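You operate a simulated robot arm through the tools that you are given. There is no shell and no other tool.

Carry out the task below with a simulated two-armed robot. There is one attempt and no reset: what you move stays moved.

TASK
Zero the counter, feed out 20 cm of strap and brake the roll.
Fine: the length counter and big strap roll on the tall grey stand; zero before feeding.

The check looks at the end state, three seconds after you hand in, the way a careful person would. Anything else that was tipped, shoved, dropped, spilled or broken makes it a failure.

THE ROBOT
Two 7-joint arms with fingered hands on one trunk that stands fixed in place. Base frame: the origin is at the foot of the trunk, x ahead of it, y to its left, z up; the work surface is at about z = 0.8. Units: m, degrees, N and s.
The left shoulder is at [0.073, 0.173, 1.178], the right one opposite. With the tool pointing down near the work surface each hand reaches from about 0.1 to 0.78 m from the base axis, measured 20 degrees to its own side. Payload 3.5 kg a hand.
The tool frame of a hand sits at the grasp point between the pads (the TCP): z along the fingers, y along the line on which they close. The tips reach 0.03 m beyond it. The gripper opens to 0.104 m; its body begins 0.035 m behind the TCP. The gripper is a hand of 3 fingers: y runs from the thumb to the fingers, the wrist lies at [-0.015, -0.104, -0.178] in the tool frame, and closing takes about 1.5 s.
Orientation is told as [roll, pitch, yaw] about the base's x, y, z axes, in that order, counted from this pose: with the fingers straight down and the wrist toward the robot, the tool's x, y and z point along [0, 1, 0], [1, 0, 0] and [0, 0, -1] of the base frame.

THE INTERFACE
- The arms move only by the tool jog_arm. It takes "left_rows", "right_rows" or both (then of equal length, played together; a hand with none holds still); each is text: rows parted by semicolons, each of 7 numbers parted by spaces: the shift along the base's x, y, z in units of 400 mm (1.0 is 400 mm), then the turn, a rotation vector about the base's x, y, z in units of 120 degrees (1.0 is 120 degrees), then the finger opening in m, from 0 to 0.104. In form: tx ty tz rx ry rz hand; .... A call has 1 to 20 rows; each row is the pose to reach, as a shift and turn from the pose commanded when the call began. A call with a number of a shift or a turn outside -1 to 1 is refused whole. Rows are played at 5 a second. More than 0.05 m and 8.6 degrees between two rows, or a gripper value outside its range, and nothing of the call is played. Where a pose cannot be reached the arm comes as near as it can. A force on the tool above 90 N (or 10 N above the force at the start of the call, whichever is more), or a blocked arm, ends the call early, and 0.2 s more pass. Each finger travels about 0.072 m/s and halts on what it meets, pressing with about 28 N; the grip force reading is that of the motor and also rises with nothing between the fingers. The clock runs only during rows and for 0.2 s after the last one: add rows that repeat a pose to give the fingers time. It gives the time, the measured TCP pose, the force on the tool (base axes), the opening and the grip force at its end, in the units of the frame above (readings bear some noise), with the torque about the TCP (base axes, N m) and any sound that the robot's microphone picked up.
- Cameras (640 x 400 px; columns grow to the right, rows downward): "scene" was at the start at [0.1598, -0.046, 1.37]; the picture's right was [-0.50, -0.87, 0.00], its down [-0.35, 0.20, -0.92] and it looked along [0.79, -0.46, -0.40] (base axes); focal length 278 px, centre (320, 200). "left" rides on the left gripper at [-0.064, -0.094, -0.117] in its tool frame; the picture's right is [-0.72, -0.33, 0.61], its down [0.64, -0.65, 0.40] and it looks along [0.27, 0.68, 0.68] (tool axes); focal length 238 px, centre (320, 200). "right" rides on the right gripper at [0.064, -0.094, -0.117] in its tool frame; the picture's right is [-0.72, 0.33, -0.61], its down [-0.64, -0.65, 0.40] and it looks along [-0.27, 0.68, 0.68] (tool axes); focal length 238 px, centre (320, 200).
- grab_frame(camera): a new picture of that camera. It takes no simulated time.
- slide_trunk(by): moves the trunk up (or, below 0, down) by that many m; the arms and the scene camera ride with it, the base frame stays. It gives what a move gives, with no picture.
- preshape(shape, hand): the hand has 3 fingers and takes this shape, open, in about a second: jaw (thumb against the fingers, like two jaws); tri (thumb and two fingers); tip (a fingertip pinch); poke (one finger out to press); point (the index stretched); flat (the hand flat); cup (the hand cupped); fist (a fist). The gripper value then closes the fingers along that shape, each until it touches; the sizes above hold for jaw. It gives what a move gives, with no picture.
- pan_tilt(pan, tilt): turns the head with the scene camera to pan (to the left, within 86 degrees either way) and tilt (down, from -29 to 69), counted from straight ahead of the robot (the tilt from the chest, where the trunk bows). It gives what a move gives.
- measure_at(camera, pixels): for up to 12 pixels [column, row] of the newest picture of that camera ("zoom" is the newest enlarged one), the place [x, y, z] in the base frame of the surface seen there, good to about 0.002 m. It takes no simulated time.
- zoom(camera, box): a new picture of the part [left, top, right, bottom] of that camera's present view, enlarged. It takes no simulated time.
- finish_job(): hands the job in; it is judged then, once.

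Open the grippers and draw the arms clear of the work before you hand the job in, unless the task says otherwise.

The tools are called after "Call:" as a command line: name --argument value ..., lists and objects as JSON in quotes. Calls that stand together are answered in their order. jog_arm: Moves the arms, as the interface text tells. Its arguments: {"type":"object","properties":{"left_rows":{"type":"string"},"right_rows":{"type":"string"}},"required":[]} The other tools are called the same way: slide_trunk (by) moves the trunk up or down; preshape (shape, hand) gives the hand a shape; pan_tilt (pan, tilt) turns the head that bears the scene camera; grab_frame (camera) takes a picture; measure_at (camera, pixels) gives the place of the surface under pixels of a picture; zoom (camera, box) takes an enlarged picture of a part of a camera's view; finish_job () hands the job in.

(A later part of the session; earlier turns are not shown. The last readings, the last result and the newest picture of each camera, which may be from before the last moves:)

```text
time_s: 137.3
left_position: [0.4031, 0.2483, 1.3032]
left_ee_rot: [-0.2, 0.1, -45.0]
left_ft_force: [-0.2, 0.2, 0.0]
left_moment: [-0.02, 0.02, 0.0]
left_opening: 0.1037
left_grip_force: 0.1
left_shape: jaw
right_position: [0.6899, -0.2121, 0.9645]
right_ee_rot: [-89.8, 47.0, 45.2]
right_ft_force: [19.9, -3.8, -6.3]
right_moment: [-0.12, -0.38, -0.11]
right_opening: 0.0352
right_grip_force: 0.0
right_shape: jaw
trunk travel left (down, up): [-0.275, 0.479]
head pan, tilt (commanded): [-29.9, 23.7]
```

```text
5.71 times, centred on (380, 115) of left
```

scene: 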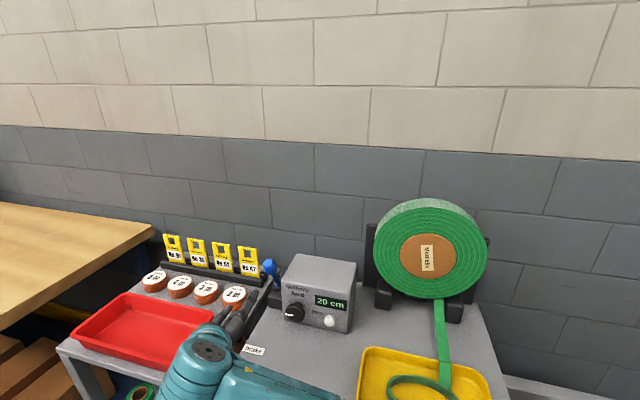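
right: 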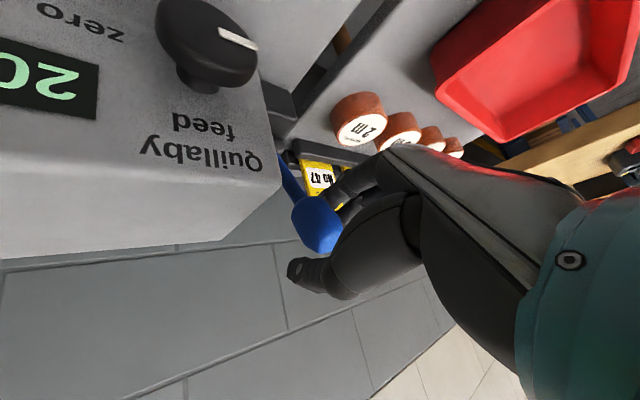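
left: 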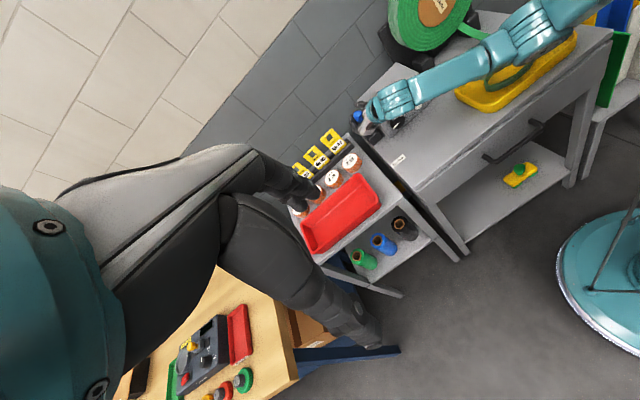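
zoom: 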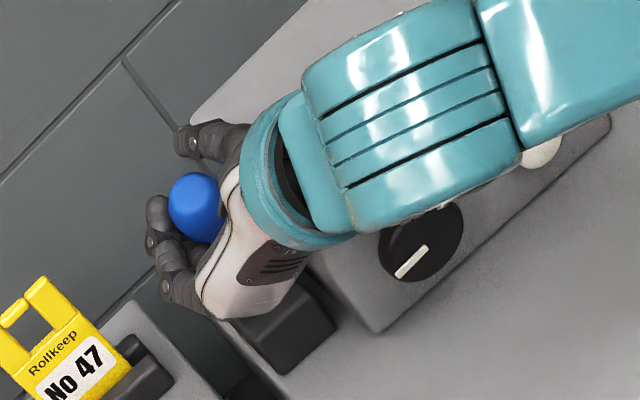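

The lever leans about 27–28° forward, at its stop. I ease off, open fully and back out straight.

Call:
jog_arm --right_rows "0.008 -0.008 0 0 0 0 0.035; 0.012 -0.012 0 0 0 0 0.05; 0.012 -0.012 0 0 0 0 0.065; 0.012 -0.012 0 0 0 0 0.072; 0.012 -0.012 0 0 0 0 0.072; -0.03 0.03 0 0 0 0 0.072; -0.08 0.08 0 0 0 0 0.072; -0.14 0.14 0 0 0 0 0.072; -0.2 0.2 0 0 0 0 0.072; -0.26 0.26 0 0 0 0 0.072; -0.26 0.26 0 0 0 0 0.072"

Call:
grab_frame --camera "scene"

Call:
zoom --camera "scene" --box '[240, 230, 370, 350]'

Call:
grab_frame --camera "right"

```text
time_s: 139.7
left_position: [0.4009, 0.2494, 1.3041]
left_ee_rot: [0.0, 0.0, -45.0]
left_ft_force: [-0.4, -0.7, 0.7]
left_moment: [0.0, -0.02, 0.0]
left_opening: 0.1039
left_grip_force: 0.0
left_shape: jaw
right_position: [0.5831, -0.1082, 0.9643]
right_ee_rot: [-89.8, 47.2, 45.2]
right_ft_force: [-0.7, -0.6, 0.3]
right_moment: [-0.02, 0.04, 0.03]
right_opening: 0.0715
right_grip_force: 0.0
right_shape: jaw
trunk travel left (down, up): [-0.275, 0.479]
head pan, tilt (commanded): [-29.9, 23.7]
```

```text
taken
```

scene: 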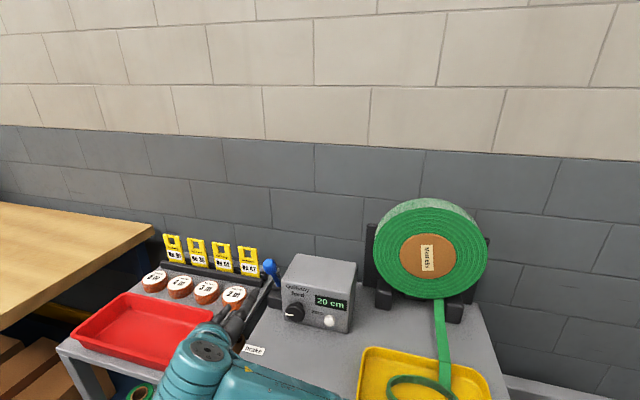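

```text
3.33 times, centred on (305, 290) of scene
```

zoom: 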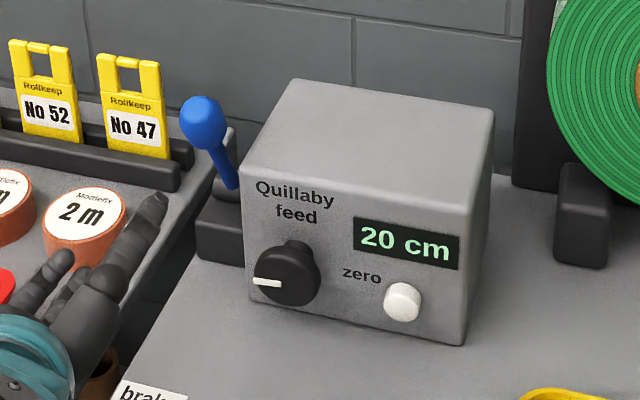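

```text
taken
```

right: 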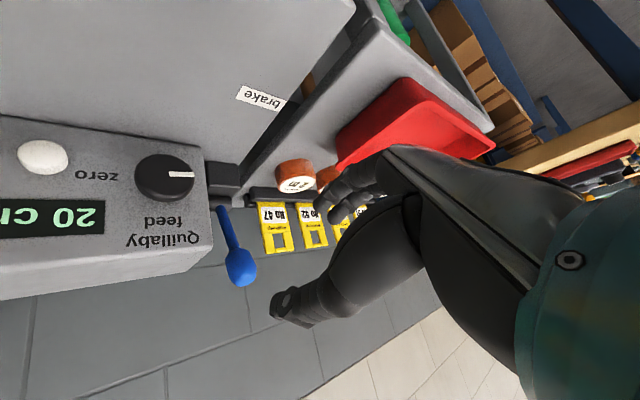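

The lever is at the forward stop and the counter reads 20 cm. As one more check of what drives what, I look at the roll's label and the tray with the same zoom as earlier.

Call:
zoom --camera "scene" --box '[340, 180, 520, 400]'

Call:
zoom --camera "scene" --box '[400, 225, 460, 285]'

Call:
zoom --camera "scene" --box '[350, 330, 510, 400]'

```text
1.82 times, centred on (430, 290) of scene
```

zoom: 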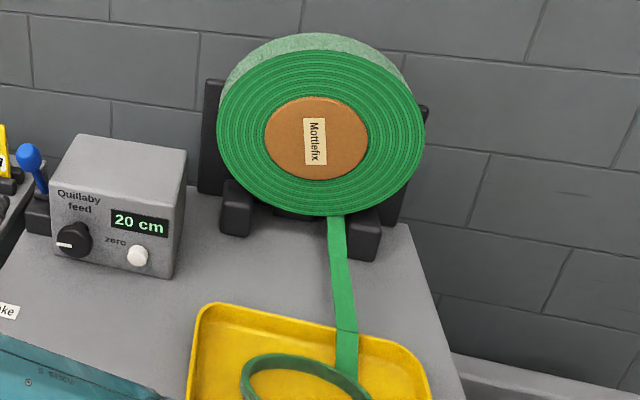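

```text
6.67 times, centred on (430, 255) of scene
```

zoom: 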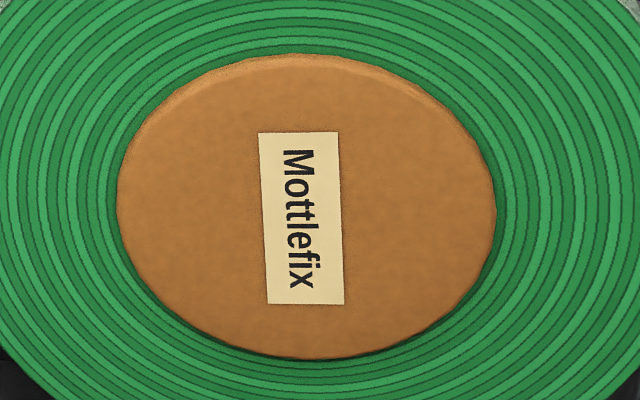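

```text
4.00 times, centred on (430, 365) of scene
```

zoom: 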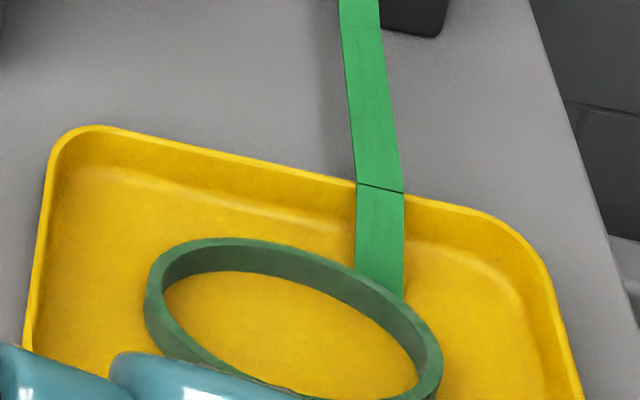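

Everything is in order, but I want to be certain which lever end truly brakes the roll itself. I'll put the lever back once more and see whether the roll's label turns with the knob there. First the poke shape and line-up.

Call:
preshape --shape "poke" --hand "right"

Call:
jog_arm --right_rows "0.036 -0.027 0.0025 0.0295 0.0295 0 0; 0.072 -0.054 0.005 0.0589 0.0589 0 0; 0.1085 -0.0808 0.0075 0.0884 0.0884 0 0; 0.1085 -0.0808 0.0075 0.0884 0.0884 0 0"

Call:
grab_frame --camera "right"

```text
time_s: 140.6
left_position: [0.4011, 0.2489, 1.3037]
left_ee_rot: [0.1, 0.0, -45.0]
left_ft_force: [0.3, -0.4, 0.2]
left_moment: [-0.02, -0.02, -0.02]
left_opening: 0.1038
left_grip_force: 0.0
left_shape: jaw
right_position: [0.5847, -0.109, 0.9637]
right_ee_rot: [-89.9, 47.2, 45.1]
right_ft_force: [-0.8, -0.3, -0.3]
right_moment: [0.0, 0.0, -0.01]
right_opening: 0.0
right_grip_force: 0.1
right_shape: poke
trunk travel left (down, up): [-0.275, 0.479]
head pan, tilt (commanded): [-29.9, 23.7]
```

```text
time_s: 141.6
left_position: [0.4, 0.2491, 1.304]
left_ee_rot: [0.0, 0.0, -44.9]
left_ft_force: [0.4, -0.2, 0.8]
left_moment: [0.0, 0.01, 0.01]
left_opening: 0.1038
left_grip_force: 0.2
left_shape: jaw
right_position: [0.6267, -0.1403, 0.968]
right_ee_rot: [-68.2, 44.9, 60.7]
right_ft_force: [0.2, 0.2, 0.4]
right_moment: [0.04, 0.01, 0.03]
right_opening: 0.0
right_grip_force: 0.1
right_shape: poke
trunk travel left (down, up): [-0.275, 0.479]
head pan, tilt (commanded): [-29.9, 23.7]
```

```text
taken
```

right: 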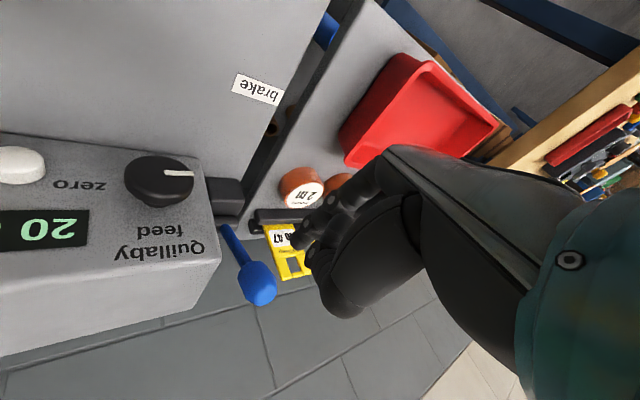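

The finger is lined up as before. I push the lever back with the same path and then withdraw.

Call:
jog_arm --right_rows "0.0354 -0.0354 -0.01 0 0 0 0; 0.0707 -0.0707 -0.015 0 0 0 0; 0.1061 -0.1061 -0.015 0 0 0 0; 0.1326 -0.1326 -0.008 0 0 0 0; 0.1591 -0.1591 0 0 0 0 0; 0.1856 -0.1856 0.005 0 0 0 0; 0.2121 -0.2121 0.005 0 0 0 0; 0.2387 -0.2387 0 0 0 0 0; 0.2652 -0.2652 -0.005 0 0 0 0; 0.2793 -0.2793 -0.01 0 0 0 0; 0.284 -0.284 -0.01 0 0 0 0; 0.284 -0.284 -0.01 0 0 0 0"

Call:
jog_arm --right_rows "-0.05 0.05 0.01 0 0 0 0; -0.12 0.12 0.03 0 0 0 0; -0.19 0.19 0.05 0 0 0 0; -0.26 0.26 0.05 0 0 0 0; -0.33 0.33 0.05 0 0 0 0; -0.4 0.4 0.05 0 0 0 0; -0.4 0.4 0.05 0 0 0 0"

Call:
preshape --shape "jaw" --hand "right"

Call:
zoom --camera "scene" --box '[240, 230, 370, 350]'

Call:
zoom --camera "scene" --box '[400, 225, 460, 285]'

```text
time_s: 144.2
left_position: [0.3986, 0.2502, 1.3037]
left_ee_rot: [0.0, -0.1, -45.1]
left_ft_force: [0.9, -0.4, -0.1]
left_moment: [0.02, -0.01, 0.01]
left_opening: 0.1038
left_grip_force: 0.2
left_shape: jaw
right_position: [0.7388, -0.2499, 0.9656]
right_ee_rot: [-68.5, 44.9, 60.9]
right_ft_force: [-15.6, 13.0, 4.2]
right_moment: [0.14, 0.16, -0.15]
right_opening: 0.0
right_grip_force: 0.1
right_shape: poke
trunk travel left (down, up): [-0.275, 0.479]
head pan, tilt (commanded): [-29.9, 23.7]
```

```text
time_s: 145.8
left_position: [0.401, 0.2482, 1.3053]
left_ee_rot: [-0.1, 0.0, -45.1]
left_ft_force: [-0.1, 0.5, 0.9]
left_moment: [-0.01, 0.01, 0.0]
left_opening: 0.1038
left_grip_force: 0.0
left_shape: jaw
right_position: [0.5799, -0.0927, 0.9845]
right_ee_rot: [-68.5, 45.0, 60.7]
right_ft_force: [-0.4, 0.2, -0.1]
right_moment: [-0.03, 0.01, -0.01]
right_opening: 0.0
right_grip_force: 0.1
right_shape: poke
trunk travel left (down, up): [-0.275, 0.479]
head pan, tilt (commanded): [-29.9, 23.7]
```

```text
time_s: 146.7
left_position: [0.4017, 0.25, 1.3038]
left_ee_rot: [0.0, 0.0, -45.0]
left_ft_force: [-0.8, -0.1, -0.2]
left_moment: [0.01, 0.01, -0.03]
left_opening: 0.1037
left_grip_force: 0.1
left_shape: jaw
right_position: [0.5793, -0.0916, 0.9855]
right_ee_rot: [-68.4, 45.0, 60.6]
right_ft_force: [0.4, 0.1, -0.8]
right_moment: [-0.02, -0.04, 0.01]
right_opening: 0.1038
right_grip_force: 0.1
right_shape: jaw
trunk travel left (down, up): [-0.275, 0.479]
head pan, tilt (commanded): [-29.9, 23.7]
```

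```text
3.33 times, centred on (305, 290) of scene
```

zoom: 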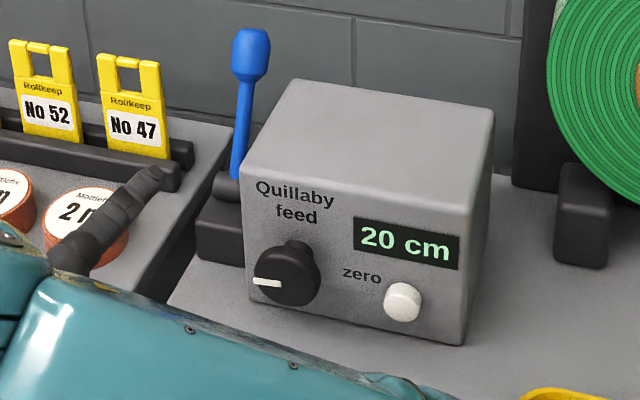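

```text
6.67 times, centred on (430, 255) of scene
```

zoom: 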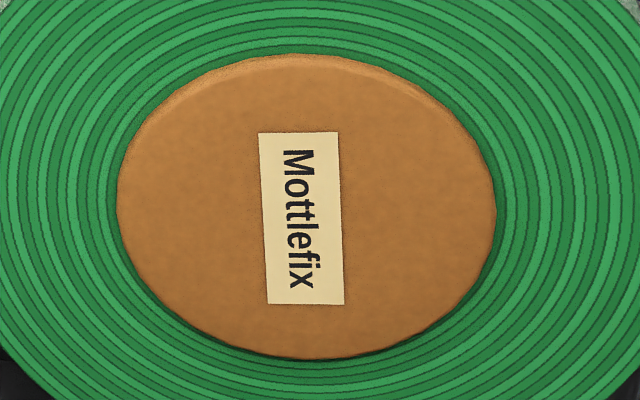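

The lever is back, counter 20 cm, roll label noted (left edge 258→268 px over its length). I go to the knob again.

Call:
jog_arm --right_rows "-0.013 -0.034 -0.04 -0.0147 -0.0147 0 0.095; -0.026 -0.068 -0.08 -0.0295 -0.0295 0 0.085; -0.039 -0.101 -0.125 -0.0442 -0.0442 0 0.075; -0.052 -0.135 -0.17 -0.0589 -0.0589 0 0.068; -0.065 -0.169 -0.22 -0.0737 -0.0737 0 0.066; -0.0775 -0.2028 -0.27 -0.0884 -0.0884 0 0.066; -0.039 -0.242 -0.28 -0.0884 -0.0884 0 0.064; 0 -0.282 -0.288 -0.0884 -0.0884 0 0.064; 0.037 -0.32 -0.295 -0.0884 -0.0884 0 0.064; 0.056 -0.341 -0.295 -0.0884 -0.0884 0 0.064; 0.0705 -0.357 -0.295 -0.0884 -0.0884 0 0.064; 0.0705 -0.357 -0.295 -0.0884 -0.0884 0 0.064"

Call:
jog_arm --right_rows "0 0 0 0 0 0 0.055; 0 0 0 0 0 0 0.048; 0 0 0 0 0 0 0.042; 0 0 0 0 0 0 0.038; 0 0 0 0 0 0 0.036; 0 0 0 0 0 0 0.036"

Call:
zoom --camera "scene" --box '[240, 260, 360, 350]'

```text
time_s: 149.3
left_position: [0.4013, 0.2485, 1.3056]
left_ee_rot: [0.0, 0.1, -45.0]
left_ft_force: [1.0, 0.1, 0.3]
left_moment: [-0.02, 0.0, -0.02]
left_opening: 0.1035
left_grip_force: 0.1
left_shape: jaw
right_position: [0.6101, -0.2373, 0.8644]
right_ee_rot: [-90.0, 47.1, 45.2]
right_ft_force: [-0.6, -0.2, 0.4]
right_moment: [0.03, 0.01, 0.03]
right_opening: 0.0643
right_grip_force: 0.1
right_shape: jaw
trunk travel left (down, up): [-0.275, 0.479]
head pan, tilt (commanded): [-29.9, 23.7]
```

```text
time_s: 150.7
left_position: [0.401, 0.2483, 1.3052]
left_ee_rot: [0.0, 0.1, -45.1]
left_ft_force: [0.0, -0.1, 0.0]
left_moment: [0.01, -0.03, -0.01]
left_opening: 0.1039
left_grip_force: 0.0
left_shape: jaw
right_position: [0.6091, -0.2382, 0.8645]
right_ee_rot: [-89.9, 47.2, 45.0]
right_ft_force: [4.2, -4.6, 0.0]
right_moment: [0.0, -0.04, -0.06]
right_opening: 0.0352
right_grip_force: 28.4
right_shape: jaw
trunk travel left (down, up): [-0.275, 0.479]
head pan, tilt (commanded): [-29.9, 23.7]
```

```text
4.44 times, centred on (300, 305) of scene
```

zoom: 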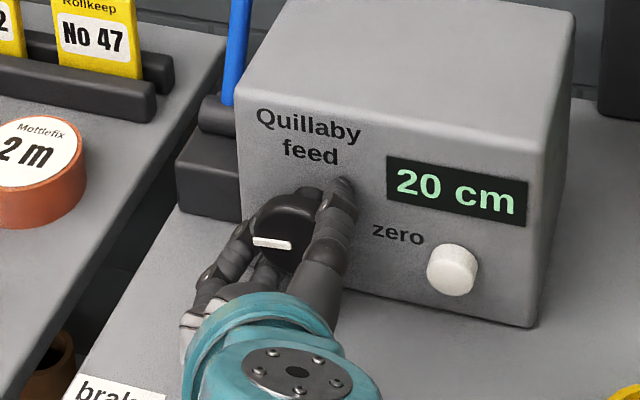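

Gripped, 20 cm. I turn 20° clockwise with the lever back and look at the counter and the roll's label.

Call:
jog_arm --right_rows "0 0 0 0.0236 -0.0236 0 0.036; 0 0 0 0.0471 -0.0471 0 0.036; 0 0 0 0.0707 -0.0707 0 0.036; 0 0 0 0.0943 -0.0943 0 0.036; 0 0 0 0.1179 -0.1179 0 0.036; 0 0 0 0.1179 -0.1179 0 0.036"

Call:
zoom --camera "scene" --box '[240, 260, 360, 350]'

Call:
zoom --camera "scene" --box '[400, 225, 460, 285]'

```text
time_s: 152.1
left_position: [0.4011, 0.2472, 1.304]
left_ee_rot: [0.0, 0.0, -45.0]
left_ft_force: [0.5, 0.1, -0.9]
left_moment: [-0.01, 0.0, 0.02]
left_opening: 0.1037
left_grip_force: 0.0
left_shape: jaw
right_position: [0.6094, -0.2386, 0.8643]
right_ee_rot: [-89.7, 27.0, 45.0]
right_ft_force: [3.1, -12.7, -3.7]
right_moment: [-0.16, 0.06, -0.33]
right_opening: 0.0348
right_grip_force: 28.3
right_shape: jaw
trunk travel left (down, up): [-0.275, 0.479]
head pan, tilt (commanded): [-29.9, 23.7]
```

```text
4.44 times, centred on (300, 305) of scene
```

zoom: 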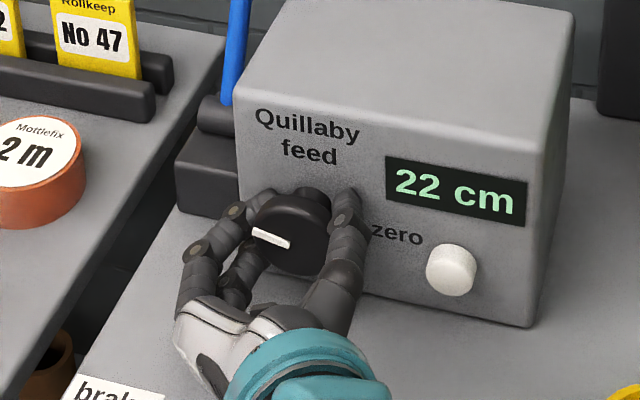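

```text
6.67 times, centred on (430, 255) of scene
```

zoom: 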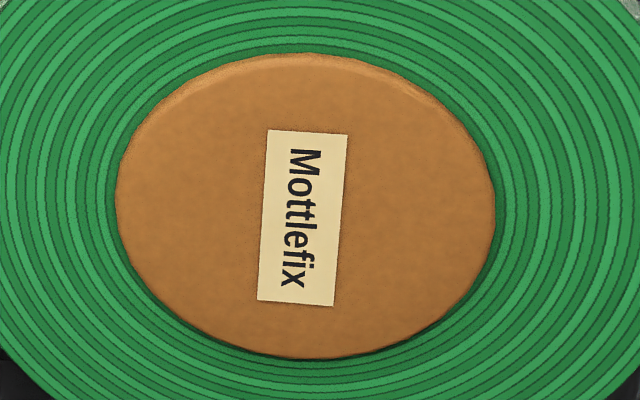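

The roll's label turned with the knob (about 7°), so with the lever back the roll is certainly not braked. I turn the same 20° back anticlockwise and compare.

Call:
zoom --camera "scene" --box '[280, 295, 312, 331]'

Call:
jog_arm --right_rows "0 0 0 -0.0236 0.0236 0 0.036; 0 0 0 -0.0471 0.0471 0 0.036; 0 0 0 -0.0707 0.0707 0 0.036; 0 0 0 -0.0943 0.0943 0 0.036; 0 0 0 -0.1179 0.1179 0 0.036; 0 0 0 -0.1179 0.1179 0 0.036"

Call:
zoom --camera "scene" --box '[280, 295, 312, 331]'

Call:
zoom --camera "scene" --box '[400, 225, 460, 285]'

```text
11.11 times, centred on (296, 313) of scene
```

zoom: 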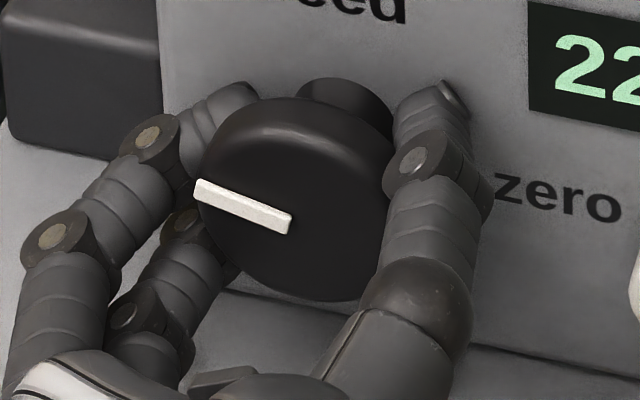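

```text
time_s: 153.5
left_position: [0.4025, 0.2457, 1.3041]
left_ee_rot: [0.0, 0.1, -45.0]
left_ft_force: [0.7, 0.0, 0.0]
left_moment: [-0.01, -0.01, 0.01]
left_opening: 0.1038
left_grip_force: 0.0
left_shape: jaw
right_position: [0.6098, -0.2368, 0.8656]
right_ee_rot: [-89.7, 47.0, 45.1]
right_ft_force: [13.7, -13.7, -1.5]
right_moment: [-0.06, -0.08, -0.19]
right_opening: 0.0348
right_grip_force: 28.2
right_shape: jaw
trunk travel left (down, up): [-0.275, 0.479]
head pan, tilt (commanded): [-29.9, 23.7]
```

```text
11.11 times, centred on (296, 313) of scene
```

zoom: 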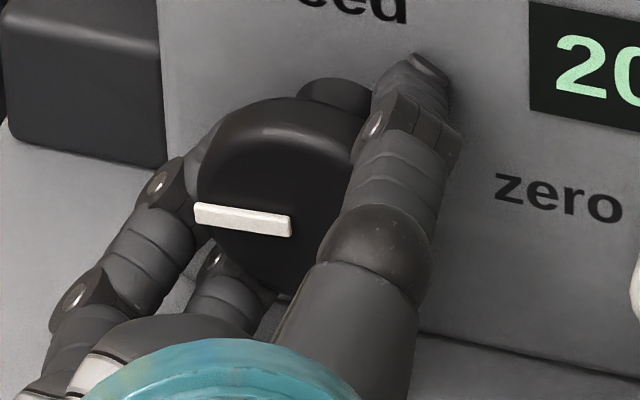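

```text
6.67 times, centred on (430, 255) of scene
```

zoom: 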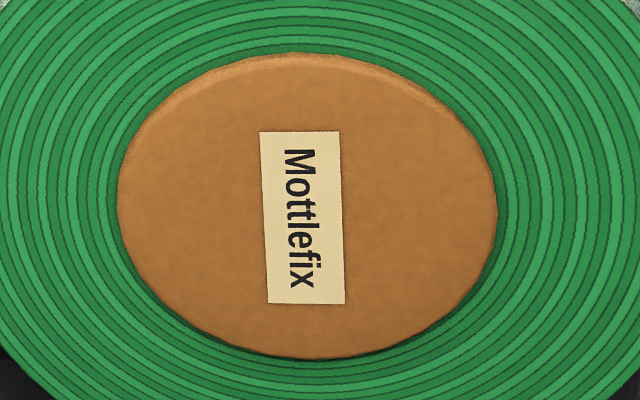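

With the lever back the roll turns freely with the knob, but finger rubbing on the box face could blur my comparison. I regrip 6 mm shallower here and run a clean back-and-forth test.

Call:
jog_arm --right_rows "0 0 0 0 0 0 0.045; 0 0 0 0 0 0 0.055; 0 0 0 0 0 0 0.058; -0.0074 0.0138 0 0 0 0 0.058; -0.0074 0.0138 0 0 0 0 0.05; -0.0074 0.0138 0 0 0 0 0.044; -0.0074 0.0138 0 0 0 0 0.038; -0.0074 0.0138 0 0 0 0 0.034; -0.0074 0.0138 0 0 0 0 0.034; -0.0074 0.0138 0 0 0 0 0.034"

Call:
zoom --camera "scene" --box '[280, 295, 312, 331]'

```text
time_s: 155.7
left_position: [0.4013, 0.2482, 1.3038]
left_ee_rot: [0.0, 0.0, -45.1]
left_ft_force: [-0.3, 0.1, 1.0]
left_moment: [-0.01, 0.03, -0.01]
left_opening: 0.1037
left_grip_force: 0.1
left_shape: jaw
right_position: [0.6049, -0.2301, 0.8664]
right_ee_rot: [-89.8, 47.1, 45.1]
right_ft_force: [0.5, 2.3, -0.6]
right_moment: [0.04, 0.05, 0.05]
right_opening: 0.0395
right_grip_force: 28.7
right_shape: jaw
trunk travel left (down, up): [-0.275, 0.479]
head pan, tilt (commanded): [-29.9, 23.7]
```

```text
11.11 times, centred on (296, 313) of scene
```

zoom: 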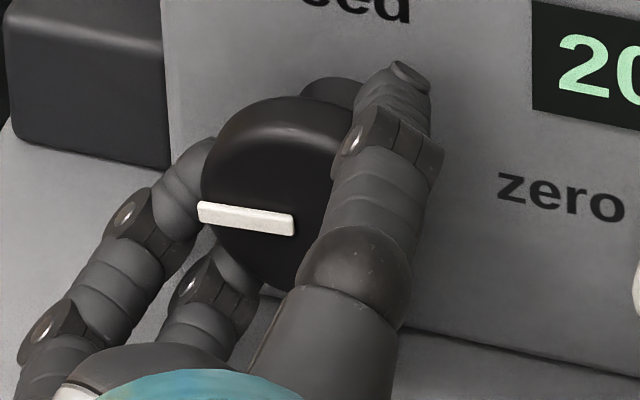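

A clean shallow grip (almost no side force). Test at lever back: 8° anticlockwise, then 8° clockwise.

Call:
jog_arm --right_rows "0 0 0 -0.0157 0.0157 0 0.034; 0 0 0 -0.0314 0.0314 0 0.034; 0 0 0 -0.0471 0.0471 0 0.034; 0 0 0 -0.0471 0.0471 0 0.034"

Call:
zoom --camera "scene" --box '[280, 295, 312, 331]'

Call:
jog_arm --right_rows "0 0 0 0.0157 -0.0157 0 0.034; 0 0 0 0.0314 -0.0314 0 0.034; 0 0 0 0.0471 -0.0471 0 0.034; 0 0 0 0.0471 -0.0471 0 0.034"

Call:
zoom --camera "scene" --box '[280, 295, 312, 331]'

```text
time_s: 156.7
left_position: [0.4008, 0.2494, 1.3042]
left_ee_rot: [0.0, 0.0, -45.0]
left_ft_force: [-0.7, 0.5, 0.1]
left_moment: [0.0, 0.05, 0.01]
left_opening: 0.1035
left_grip_force: 0.0
left_shape: jaw
right_position: [0.606, -0.229, 0.8654]
right_ee_rot: [-89.8, 55.1, 45.1]
right_ft_force: [2.3, 2.9, -2.6]
right_moment: [0.08, 0.05, 0.13]
right_opening: 0.0397
right_grip_force: 28.0
right_shape: jaw
trunk travel left (down, up): [-0.275, 0.479]
head pan, tilt (commanded): [-29.9, 23.7]
```

```text
11.11 times, centred on (296, 313) of scene
```

zoom: 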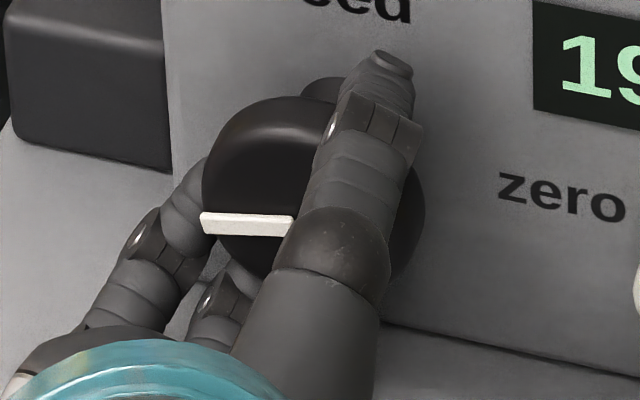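

```text
time_s: 157.7
left_position: [0.4009, 0.2499, 1.3041]
left_ee_rot: [0.0, -0.1, -45.0]
left_ft_force: [0.1, -0.4, -0.3]
left_moment: [-0.02, -0.02, -0.03]
left_opening: 0.1035
left_grip_force: 0.0
left_shape: jaw
right_position: [0.6048, -0.2309, 0.8653]
right_ee_rot: [-89.9, 47.0, 45.1]
right_ft_force: [1.3, 1.7, 0.7]
right_moment: [0.01, 0.04, 0.11]
right_opening: 0.0394
right_grip_force: 28.0
right_shape: jaw
trunk travel left (down, up): [-0.275, 0.479]
head pan, tilt (commanded): [-29.9, 23.7]
```

```text
11.11 times, centred on (296, 313) of scene
```

zoom: 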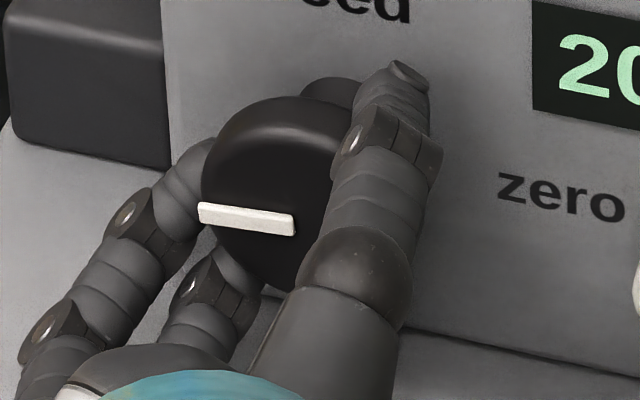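

Lever back, clean grip: the knob follows ±8° exactly with only ±0.02 N·m. Now I repeat the same shallow test with the lever forward. I release and back off.

Call:
jog_arm --right_rows "0 0 0 0 0 0 0.045; 0 0 0 0 0 0 0.056; 0 0 0 0 0 0 0.066; 0 0 0 0 0 0 0.07; 0 0 0 0 0 0 0.07; -0.05 0.05 0.01 0 0 0 0.07; -0.1 0.1 0.03 0 0 0 0.07; -0.14 0.14 0.1 0 0 0 0.07; -0.15 0.15 0.2 0 0 0 0.07; -0.15 0.15 0.2 0 0 0 0.07"

Call:
zoom --camera "scene" --box '[240, 230, 370, 350]'

```text
time_s: 159.9
left_position: [0.4014, 0.2489, 1.304]
left_ee_rot: [0.0, 0.1, -45.0]
left_ft_force: [-0.4, -1.2, -0.7]
left_moment: [0.01, -0.02, -0.02]
left_opening: 0.1039
left_grip_force: 0.1
left_shape: jaw
right_position: [0.5469, -0.1687, 0.9452]
right_ee_rot: [-89.8, 47.1, 45.0]
right_ft_force: [0.6, -1.0, -0.6]
right_moment: [0.01, -0.01, 0.01]
right_opening: 0.0695
right_grip_force: 0.1
right_shape: jaw
trunk travel left (down, up): [-0.275, 0.479]
head pan, tilt (commanded): [-29.9, 23.7]
```

```text
3.33 times, centred on (305, 290) of scene
```

zoom: 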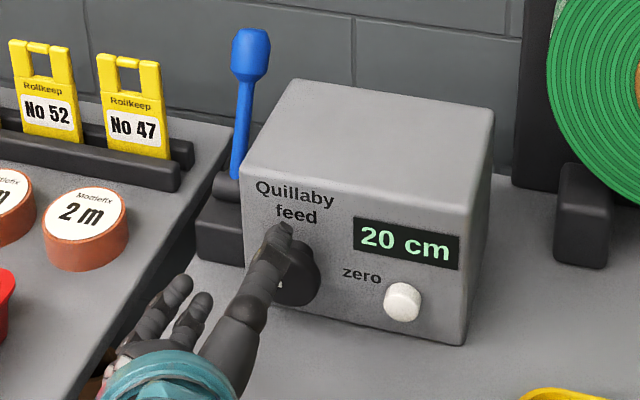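

Counter 20 cm. I line up with the ball and close on it as before.

Call:
jog_arm --right_rows "0.042 0.042 0.018 0 0 0 0.07; 0.084 0.084 0.035 0 0 0 0.07; 0.1255 0.1255 0.05 0 0 0 0.068; 0.18 0.071 0.05 0 0 0 0.066; 0.25 0.001 0.05 0 0 0 0.066; 0.32 -0.069 0.05 0 0 0 0.066; 0.365 -0.114 0.05 0 0 0 0.066; 0.41 -0.159 0.05 0 0 0 0.066; 0.45 -0.199 0.05 0 0 0 0.066; 0.4765 -0.2255 0.05 0 0 0 0.066; 0.4985 -0.2475 0.045 0 0 0 0.066; 0.5207 -0.2697 0.041 0 0 0 0.066; 0.5207 -0.2697 0.041 0 0 0 0.055; 0.5207 -0.2697 0.041 0 0 0 0.045; 0.5207 -0.2697 0.041 0 0 0 0.035; 0.5207 -0.2697 0.041 0 0 0 0.026; 0.5207 -0.2697 0.041 0 0 0 0.02; 0.5207 -0.2697 0.041 0 0 0 0.02"

Call:
grab_frame --camera "right"

Call:
zoom --camera "right" --box '[220, 150, 380, 330]'

```text
time_s: 163.7
left_position: [0.4025, 0.2507, 1.3039]
left_ee_rot: [-0.1, 0.0, -45.0]
left_ft_force: [-0.3, -0.5, -0.1]
left_moment: [0.03, 0.0, -0.02]
left_opening: 0.1033
left_grip_force: 0.1
left_shape: jaw
right_position: [0.7561, -0.2762, 0.9613]
right_ee_rot: [-89.7, 47.0, 45.3]
right_ft_force: [6.0, 10.6, -6.0]
right_moment: [0.2, -0.01, 0.17]
right_opening: 0.0232
right_grip_force: 0.0
right_shape: jaw
trunk travel left (down, up): [-0.275, 0.479]
head pan, tilt (commanded): [-29.9, 23.7]
```

```text
taken
```

right: 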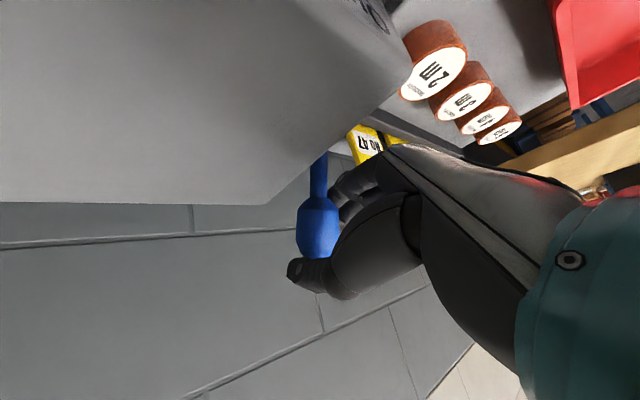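

```text
2.22 times, centred on (300, 240) of right
```

zoom: 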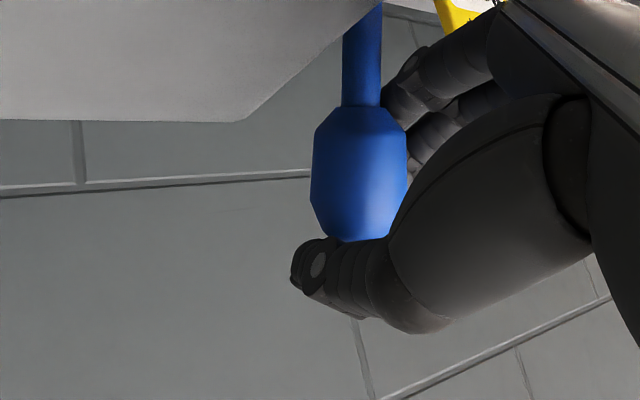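

The fingers hook the ball again. I pull the lever forward along the arc to its stop.

Call:
jog_arm --right_rows "-0.0207 0.0207 0.0133 0 0 0 0.015; -0.0437 0.0437 0.023 0 0 0 0.01; -0.0654 0.0654 0.0283 0 0 0 0.005; -0.0879 0.0879 0.03 0 0 0 0.005; -0.11 0.11 0.0283 0 0 0 0.005; -0.1321 0.1321 0.023 0 0 0 0.005; -0.15 0.15 0.015 0 0 0 0.005; -0.166 0.166 0.008 0 0 0 0.005; -0.166 0.166 0.008 0 0 0 0.005"

Call:
grab_frame --camera "right"

Call:
zoom --camera "right" --box '[220, 150, 380, 330]'

Call:
measure_at --camera "right" --pixels '[[284, 170], [290, 182], [296, 192], [301, 200], [318, 222], [310, 218], [322, 235]]'

```text
time_s: 165.7
left_position: [0.4052, 0.2455, 1.3031]
left_ee_rot: [-0.1, 0.3, -45.0]
left_ft_force: [-0.5, -1.0, -0.2]
left_moment: [-0.02, 0.0, 0.0]
left_opening: 0.1037
left_grip_force: 0.0
left_shape: jaw
right_position: [0.6923, -0.217, 0.9655]
right_ee_rot: [-90.3, 47.0, 44.3]
right_ft_force: [48.1, -23.7, 8.9]
right_moment: [-0.1, -0.82, -0.41]
right_opening: 0.0145
right_grip_force: 28.1
right_shape: jaw
trunk travel left (down, up): [-0.275, 0.479]
head pan, tilt (commanded): [-29.9, 23.7]
```

```text
taken
```

right: 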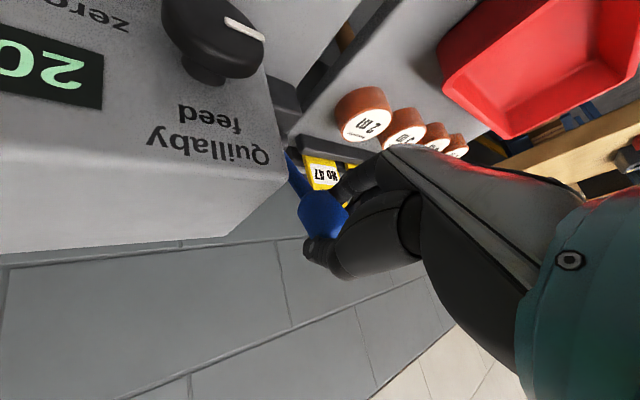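

```text
2.22 times, centred on (300, 240) of right
```

zoom: 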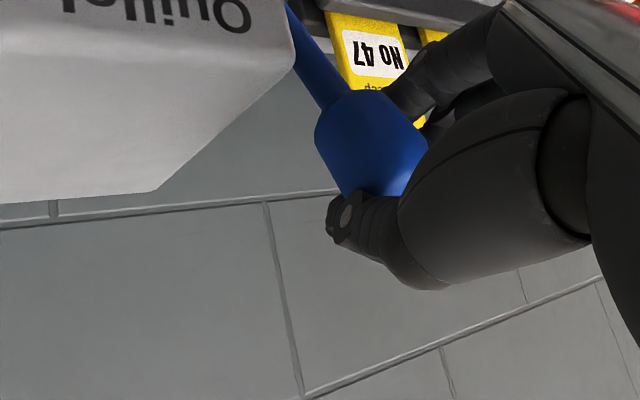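

```text
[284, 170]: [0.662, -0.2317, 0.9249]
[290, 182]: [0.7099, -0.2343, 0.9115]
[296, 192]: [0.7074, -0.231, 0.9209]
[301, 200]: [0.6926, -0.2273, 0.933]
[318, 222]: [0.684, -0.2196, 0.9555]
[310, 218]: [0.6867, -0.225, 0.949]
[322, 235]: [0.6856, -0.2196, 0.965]
```

The lever is hard against the forward stop (about 50 N). I ease off, open, back out, and go to the knob for the same shallow test.

Call:
jog_arm --right_rows "0.008 -0.008 0 0 0 0 0.02; 0.015 -0.015 0 0 0 0 0.04; 0.015 -0.015 0 0 0 0 0.055; 0.015 -0.015 0 0 0 0 0.068; 0.015 -0.015 0 0 0 0 0.072; 0.015 -0.015 0 0 0 0 0.072; -0.03 0.03 0 0 0 0 0.072; -0.08 0.08 0 0 0 0 0.072; -0.14 0.14 0 0 0 0 0.072; -0.2 0.2 0 0 0 0 0.072; -0.25 0.25 0 0 0 0 0.072; -0.25 0.25 0 0 0 0 0.072"

Call:
zoom --camera "scene" --box '[240, 230, 370, 350]'

```text
time_s: 168.3
left_position: [0.4018, 0.2497, 1.3041]
left_ee_rot: [0.0, 0.0, -45.0]
left_ft_force: [-0.1, 0.6, 0.2]
left_moment: [0.01, 0.02, -0.01]
left_opening: 0.1038
left_grip_force: 0.0
left_shape: jaw
right_position: [0.5883, -0.112, 0.9663]
right_ee_rot: [-89.9, 47.2, 45.1]
right_ft_force: [0.2, -0.3, -0.2]
right_moment: [-0.02, 0.02, -0.01]
right_opening: 0.0715
right_grip_force: 0.1
right_shape: jaw
trunk travel left (down, up): [-0.275, 0.479]
head pan, tilt (commanded): [-29.9, 23.7]
```

```text
3.33 times, centred on (305, 290) of scene
```

zoom: 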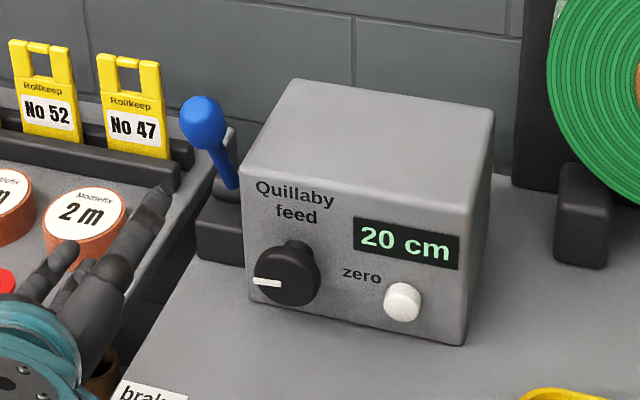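

Lever forward again, counter 20 cm. I approach the knob to the same shallow depth and close.

Call:
jog_arm --right_rows "-0.02 -0.03 -0.04 0 0 0 0.07; -0.04 -0.061 -0.09 0 0 0 0.068; -0.06 -0.091 -0.14 0 0 0 0.066; -0.08 -0.122 -0.19 0 0 0 0.066; -0.0985 -0.152 -0.236 0 0 0 0.064; -0.065 -0.186 -0.244 0 0 0 0.062; -0.03 -0.222 -0.25 0 0 0 0.06; 0.005 -0.258 -0.2508 0 0 0 0.06; 0.026 -0.279 -0.2508 0 0 0 0.058; 0.0415 -0.2953 -0.2508 0 0 0 0.058; 0.0415 -0.2953 -0.2508 0 0 0 0.058; 0.0415 -0.2953 -0.2508 0 0 0 0.05; 0.0415 -0.2953 -0.2508 0 0 0 0.044; 0.0415 -0.2953 -0.2508 0 0 0 0.038; 0.0415 -0.2953 -0.2508 0 0 0 0.034; 0.0415 -0.2953 -0.2508 0 0 0 0.034; 0.0415 -0.2953 -0.2508 0 0 0 0.034"

Call:
zoom --camera "scene" --box '[280, 295, 312, 331]'

```text
time_s: 171.9
left_position: [0.4009, 0.2485, 1.304]
left_ee_rot: [0.0, 0.0, -45.1]
left_ft_force: [0.3, -0.6, 0.2]
left_moment: [0.0, 0.0, -0.03]
left_opening: 0.104
left_grip_force: 0.1
left_shape: jaw
right_position: [0.6044, -0.2292, 0.8661]
right_ee_rot: [-89.8, 47.1, 45.1]
right_ft_force: [1.9, 0.2, -0.2]
right_moment: [-0.01, 0.03, 0.05]
right_opening: 0.04
right_grip_force: 27.9
right_shape: jaw
trunk travel left (down, up): [-0.275, 0.479]
head pan, tilt (commanded): [-29.9, 23.7]
```

```text
11.11 times, centred on (296, 313) of scene
```

zoom: 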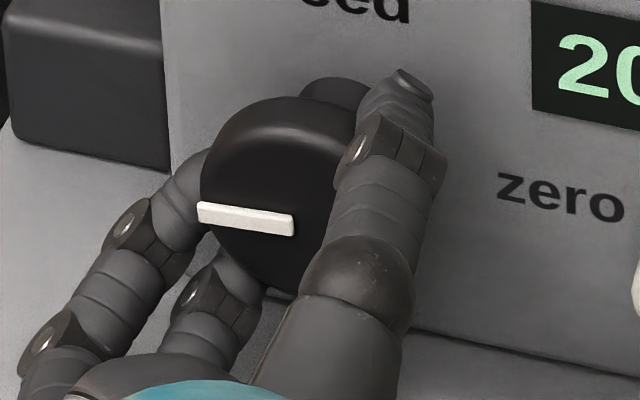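

The same clean shallow grip. Test at lever forward: 8° anticlockwise, then 8° clockwise.

Call:
jog_arm --right_rows "0 0 0 -0.0157 0.0157 0 0.034; 0 0 0 -0.0314 0.0314 0 0.034; 0 0 0 -0.0471 0.0471 0 0.034; 0 0 0 -0.0471 0.0471 0 0.034"

Call:
zoom --camera "scene" --box '[280, 295, 312, 331]'

Call:
jog_arm --right_rows "0 0 0 0.0157 -0.0157 0 0.034; 0 0 0 0.0314 -0.0314 0 0.034; 0 0 0 0.0471 -0.0471 0 0.034; 0 0 0 0.0471 -0.0471 0 0.034"

Call:
zoom --camera "scene" --box '[280, 295, 312, 331]'

```text
time_s: 172.9
left_position: [0.4001, 0.2487, 1.3037]
left_ee_rot: [-0.1, 0.0, -45.0]
left_ft_force: [-0.8, -0.3, -1.0]
left_moment: [-0.01, 0.03, 0.03]
left_opening: 0.1036
left_grip_force: 0.0
left_shape: jaw
right_position: [0.6046, -0.2291, 0.8659]
right_ee_rot: [-89.8, 55.1, 45.1]
right_ft_force: [2.4, 0.3, 3.4]
right_moment: [0.01, -0.11, 0.08]
right_opening: 0.04
right_grip_force: 28.2
right_shape: jaw
trunk travel left (down, up): [-0.275, 0.479]
head pan, tilt (commanded): [-29.9, 23.7]
```

```text
11.11 times, centred on (296, 313) of scene
```

zoom: 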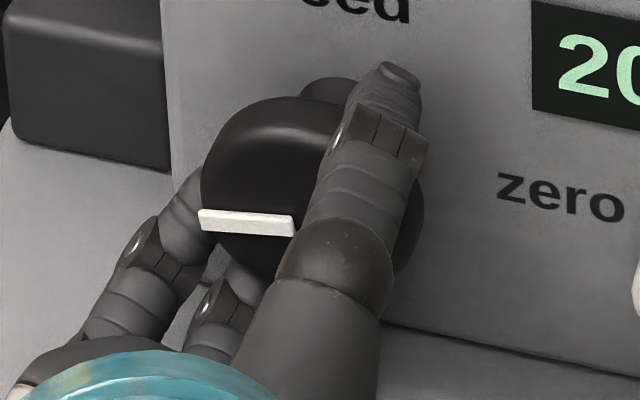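

```text
time_s: 173.9
left_position: [0.4012, 0.2492, 1.3035]
left_ee_rot: [0.0, 0.0, -44.9]
left_ft_force: [0.0, -0.2, 1.2]
left_moment: [-0.04, -0.01, -0.03]
left_opening: 0.1039
left_grip_force: 0.0
left_shape: jaw
right_position: [0.6052, -0.2297, 0.8646]
right_ee_rot: [-89.8, 47.1, 45.1]
right_ft_force: [-1.4, 0.0, 0.5]
right_moment: [-0.08, 0.09, 0.0]
right_opening: 0.0396
right_grip_force: 27.9
right_shape: jaw
trunk travel left (down, up): [-0.275, 0.479]
head pan, tilt (commanded): [-29.9, 23.7]
```

```text
11.11 times, centred on (296, 313) of scene
```

zoom: 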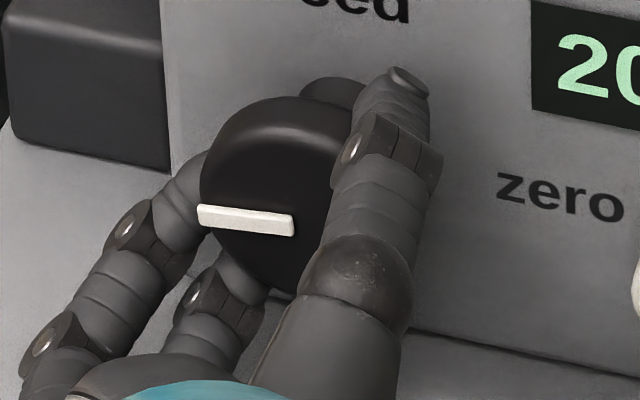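

With the lever forward the same grip shows ±0.1 N·m and the knob lags about 4–5° on each reversal, versus none with the lever back: the brake is on with the lever forward, toward its label. The counter is 20 cm; I release and withdraw.

Call:
jog_arm --right_rows "0 0 0 0 0 0 0.045; 0 0 0 0 0 0 0.056; 0 0 0 0 0 0 0.066; 0 0 0 0 0 0 0.07; 0 0 0 0 0 0 0.07; -0.05 0.05 0.01 0 0 0 0.07; -0.1 0.1 0.03 0 0 0 0.07; -0.15 0.15 0.1 0 0 0 0.07; -0.18 0.18 0.2 0 0 0 0.08; -0.18 0.18 0.31 0 0 0 0.09; -0.18 0.18 0.42 0 0 0 0.104; -0.18 0.18 0.5 0 0 0 0.104; -0.18 0.18 0.5 0 0 0 0.104"

Call:
grab_frame --camera "scene"

Call:
zoom --camera "scene" --box '[240, 230, 370, 350]'

```text
time_s: 176.7
left_position: [0.4006, 0.2479, 1.3042]
left_ee_rot: [0.1, 0.0, -45.0]
left_ft_force: [1.2, 0.4, -0.5]
left_moment: [0.0, -0.01, -0.02]
left_opening: 0.1039
left_grip_force: 0.1
left_shape: jaw
right_position: [0.5315, -0.1571, 1.0644]
right_ee_rot: [-89.8, 47.2, 45.1]
right_ft_force: [-0.5, -0.1, 0.1]
right_moment: [0.0, -0.01, 0.01]
right_opening: 0.1036
right_grip_force: 0.0
right_shape: jaw
trunk travel left (down, up): [-0.275, 0.479]
head pan, tilt (commanded): [-29.9, 23.7]
```

```text
taken
```

scene: 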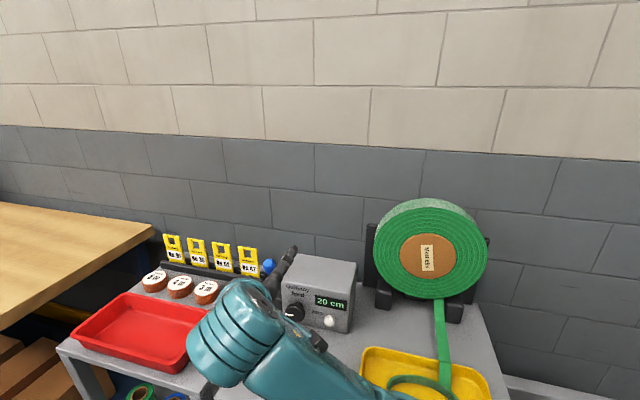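

```text
3.33 times, centred on (305, 290) of scene
```

zoom: 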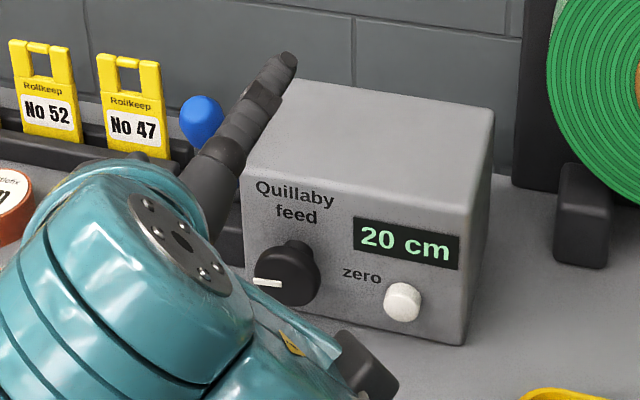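

All good: 20 cm, lever forward. I now bring the right arm back to its starting pose, well clear of the stand.

Call:
jog_arm --right_rows "-0.0156 -0.0344 0.035 0.051 0 -0.0361 0.104; -0.0313 -0.0688 0.07 0.1021 0 -0.0722 0.104; -0.0469 -0.1031 0.1 0.1531 0 -0.1083 0.104; -0.0625 -0.1375 0.13 0.2041 0 -0.1443 0.104; -0.0781 -0.1719 0.16 0.2552 0 -0.1804 0.104; -0.0938 -0.2063 0.19 0.3062 0 -0.2165 0.104; -0.1094 -0.2406 0.22 0.3572 0 -0.2526 0.104; -0.125 -0.275 0.25 0.4083 0 -0.2887 0.104; -0.1406 -0.3094 0.27 0.4593 0 -0.3248 0.104; -0.1563 -0.3438 0.29 0.5103 0 -0.3608 0.104; -0.1719 -0.3781 0.31 0.5613 0 -0.3969 0.104; -0.1875 -0.4125 0.325 0.6124 0 -0.433 0.104; -0.2031 -0.4469 0.34 0.6634 0 -0.4691 0.104; -0.2188 -0.4813 0.355 0.7144 0 -0.5052 0.104; -0.2344 -0.5156 0.365 0.7655 0 -0.5413 0.104; -0.25 -0.55 0.375 0.8165 0 -0.5774 0.104; -0.25 -0.55 0.375 0.8165 0 -0.5774 0.104"

Call:
grab_frame --camera "scene"

Call:
grab_frame --camera "left"

```text
time_s: 180.3
left_position: [0.4015, 0.2481, 1.3047]
left_ee_rot: [0.0, 0.0, -45.0]
left_ft_force: [0.1, 0.3, -0.4]
left_moment: [0.01, 0.01, 0.01]
left_opening: 0.1036
left_grip_force: 0.0
left_shape: jaw
right_position: [0.4324, -0.3798, 1.2171]
right_ee_rot: [0.2, -0.1, 2.0]
right_ft_force: [0.8, -0.8, 0.5]
right_moment: [-0.04, 0.0, 0.02]
right_opening: 0.1038
right_grip_force: 0.0
right_shape: jaw
right hand out of reach, approached as far as the arm can: row 6, 7, 8, 9, 10, 11, 12, 13, 14, 15
trunk travel left (down, up): [-0.275, 0.479]
head pan, tilt (commanded): [-29.9, 23.7]
```

```text
taken
```

scene: 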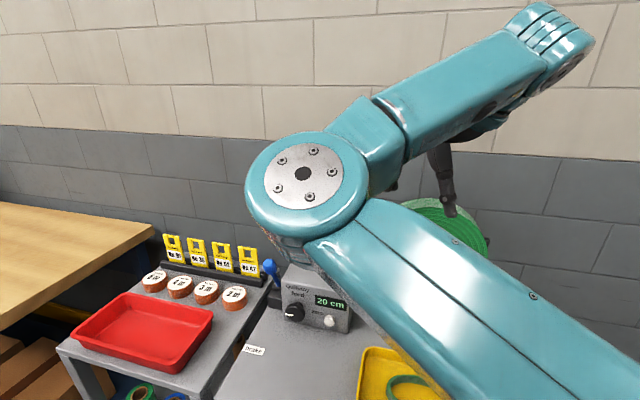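

```text
taken
```

left: 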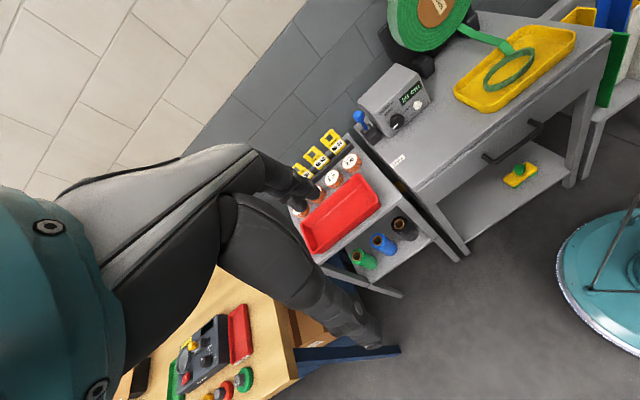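

The arm is up and clear. I do a last close check of counter, lever and surroundings.

Call:
zoom --camera "left" --box '[320, 40, 460, 180]'

Call:
zoom --camera "scene" --box '[130, 220, 370, 370]'

Call:
grab_frame --camera "right"

```text
2.86 times, centred on (390, 110) of left
```

zoom: 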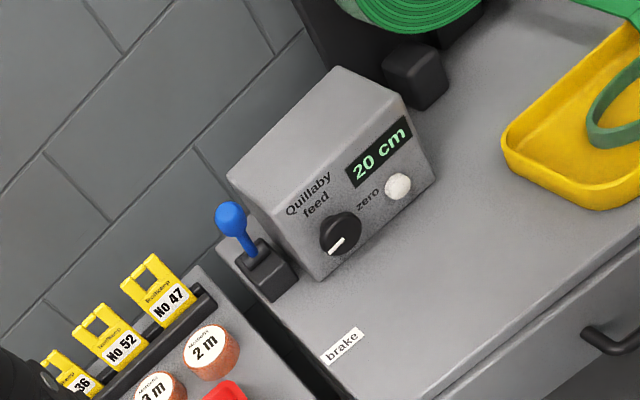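

```text
2.67 times, centred on (250, 295) of scene
```

zoom: 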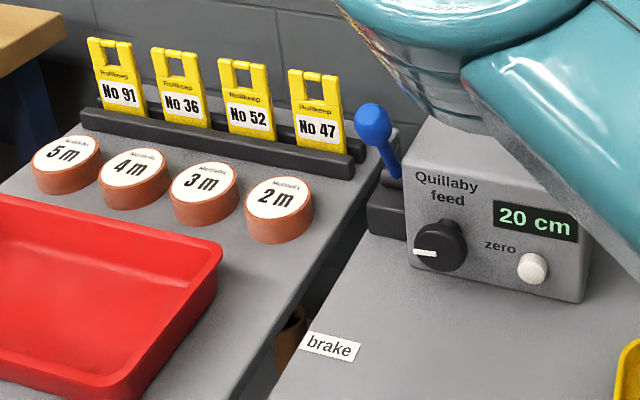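

```text
taken
```

right: 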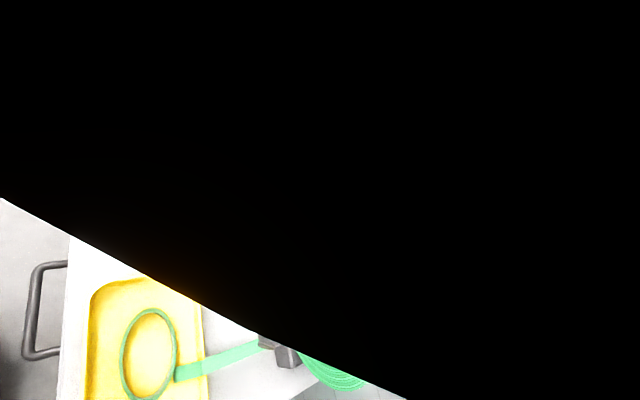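

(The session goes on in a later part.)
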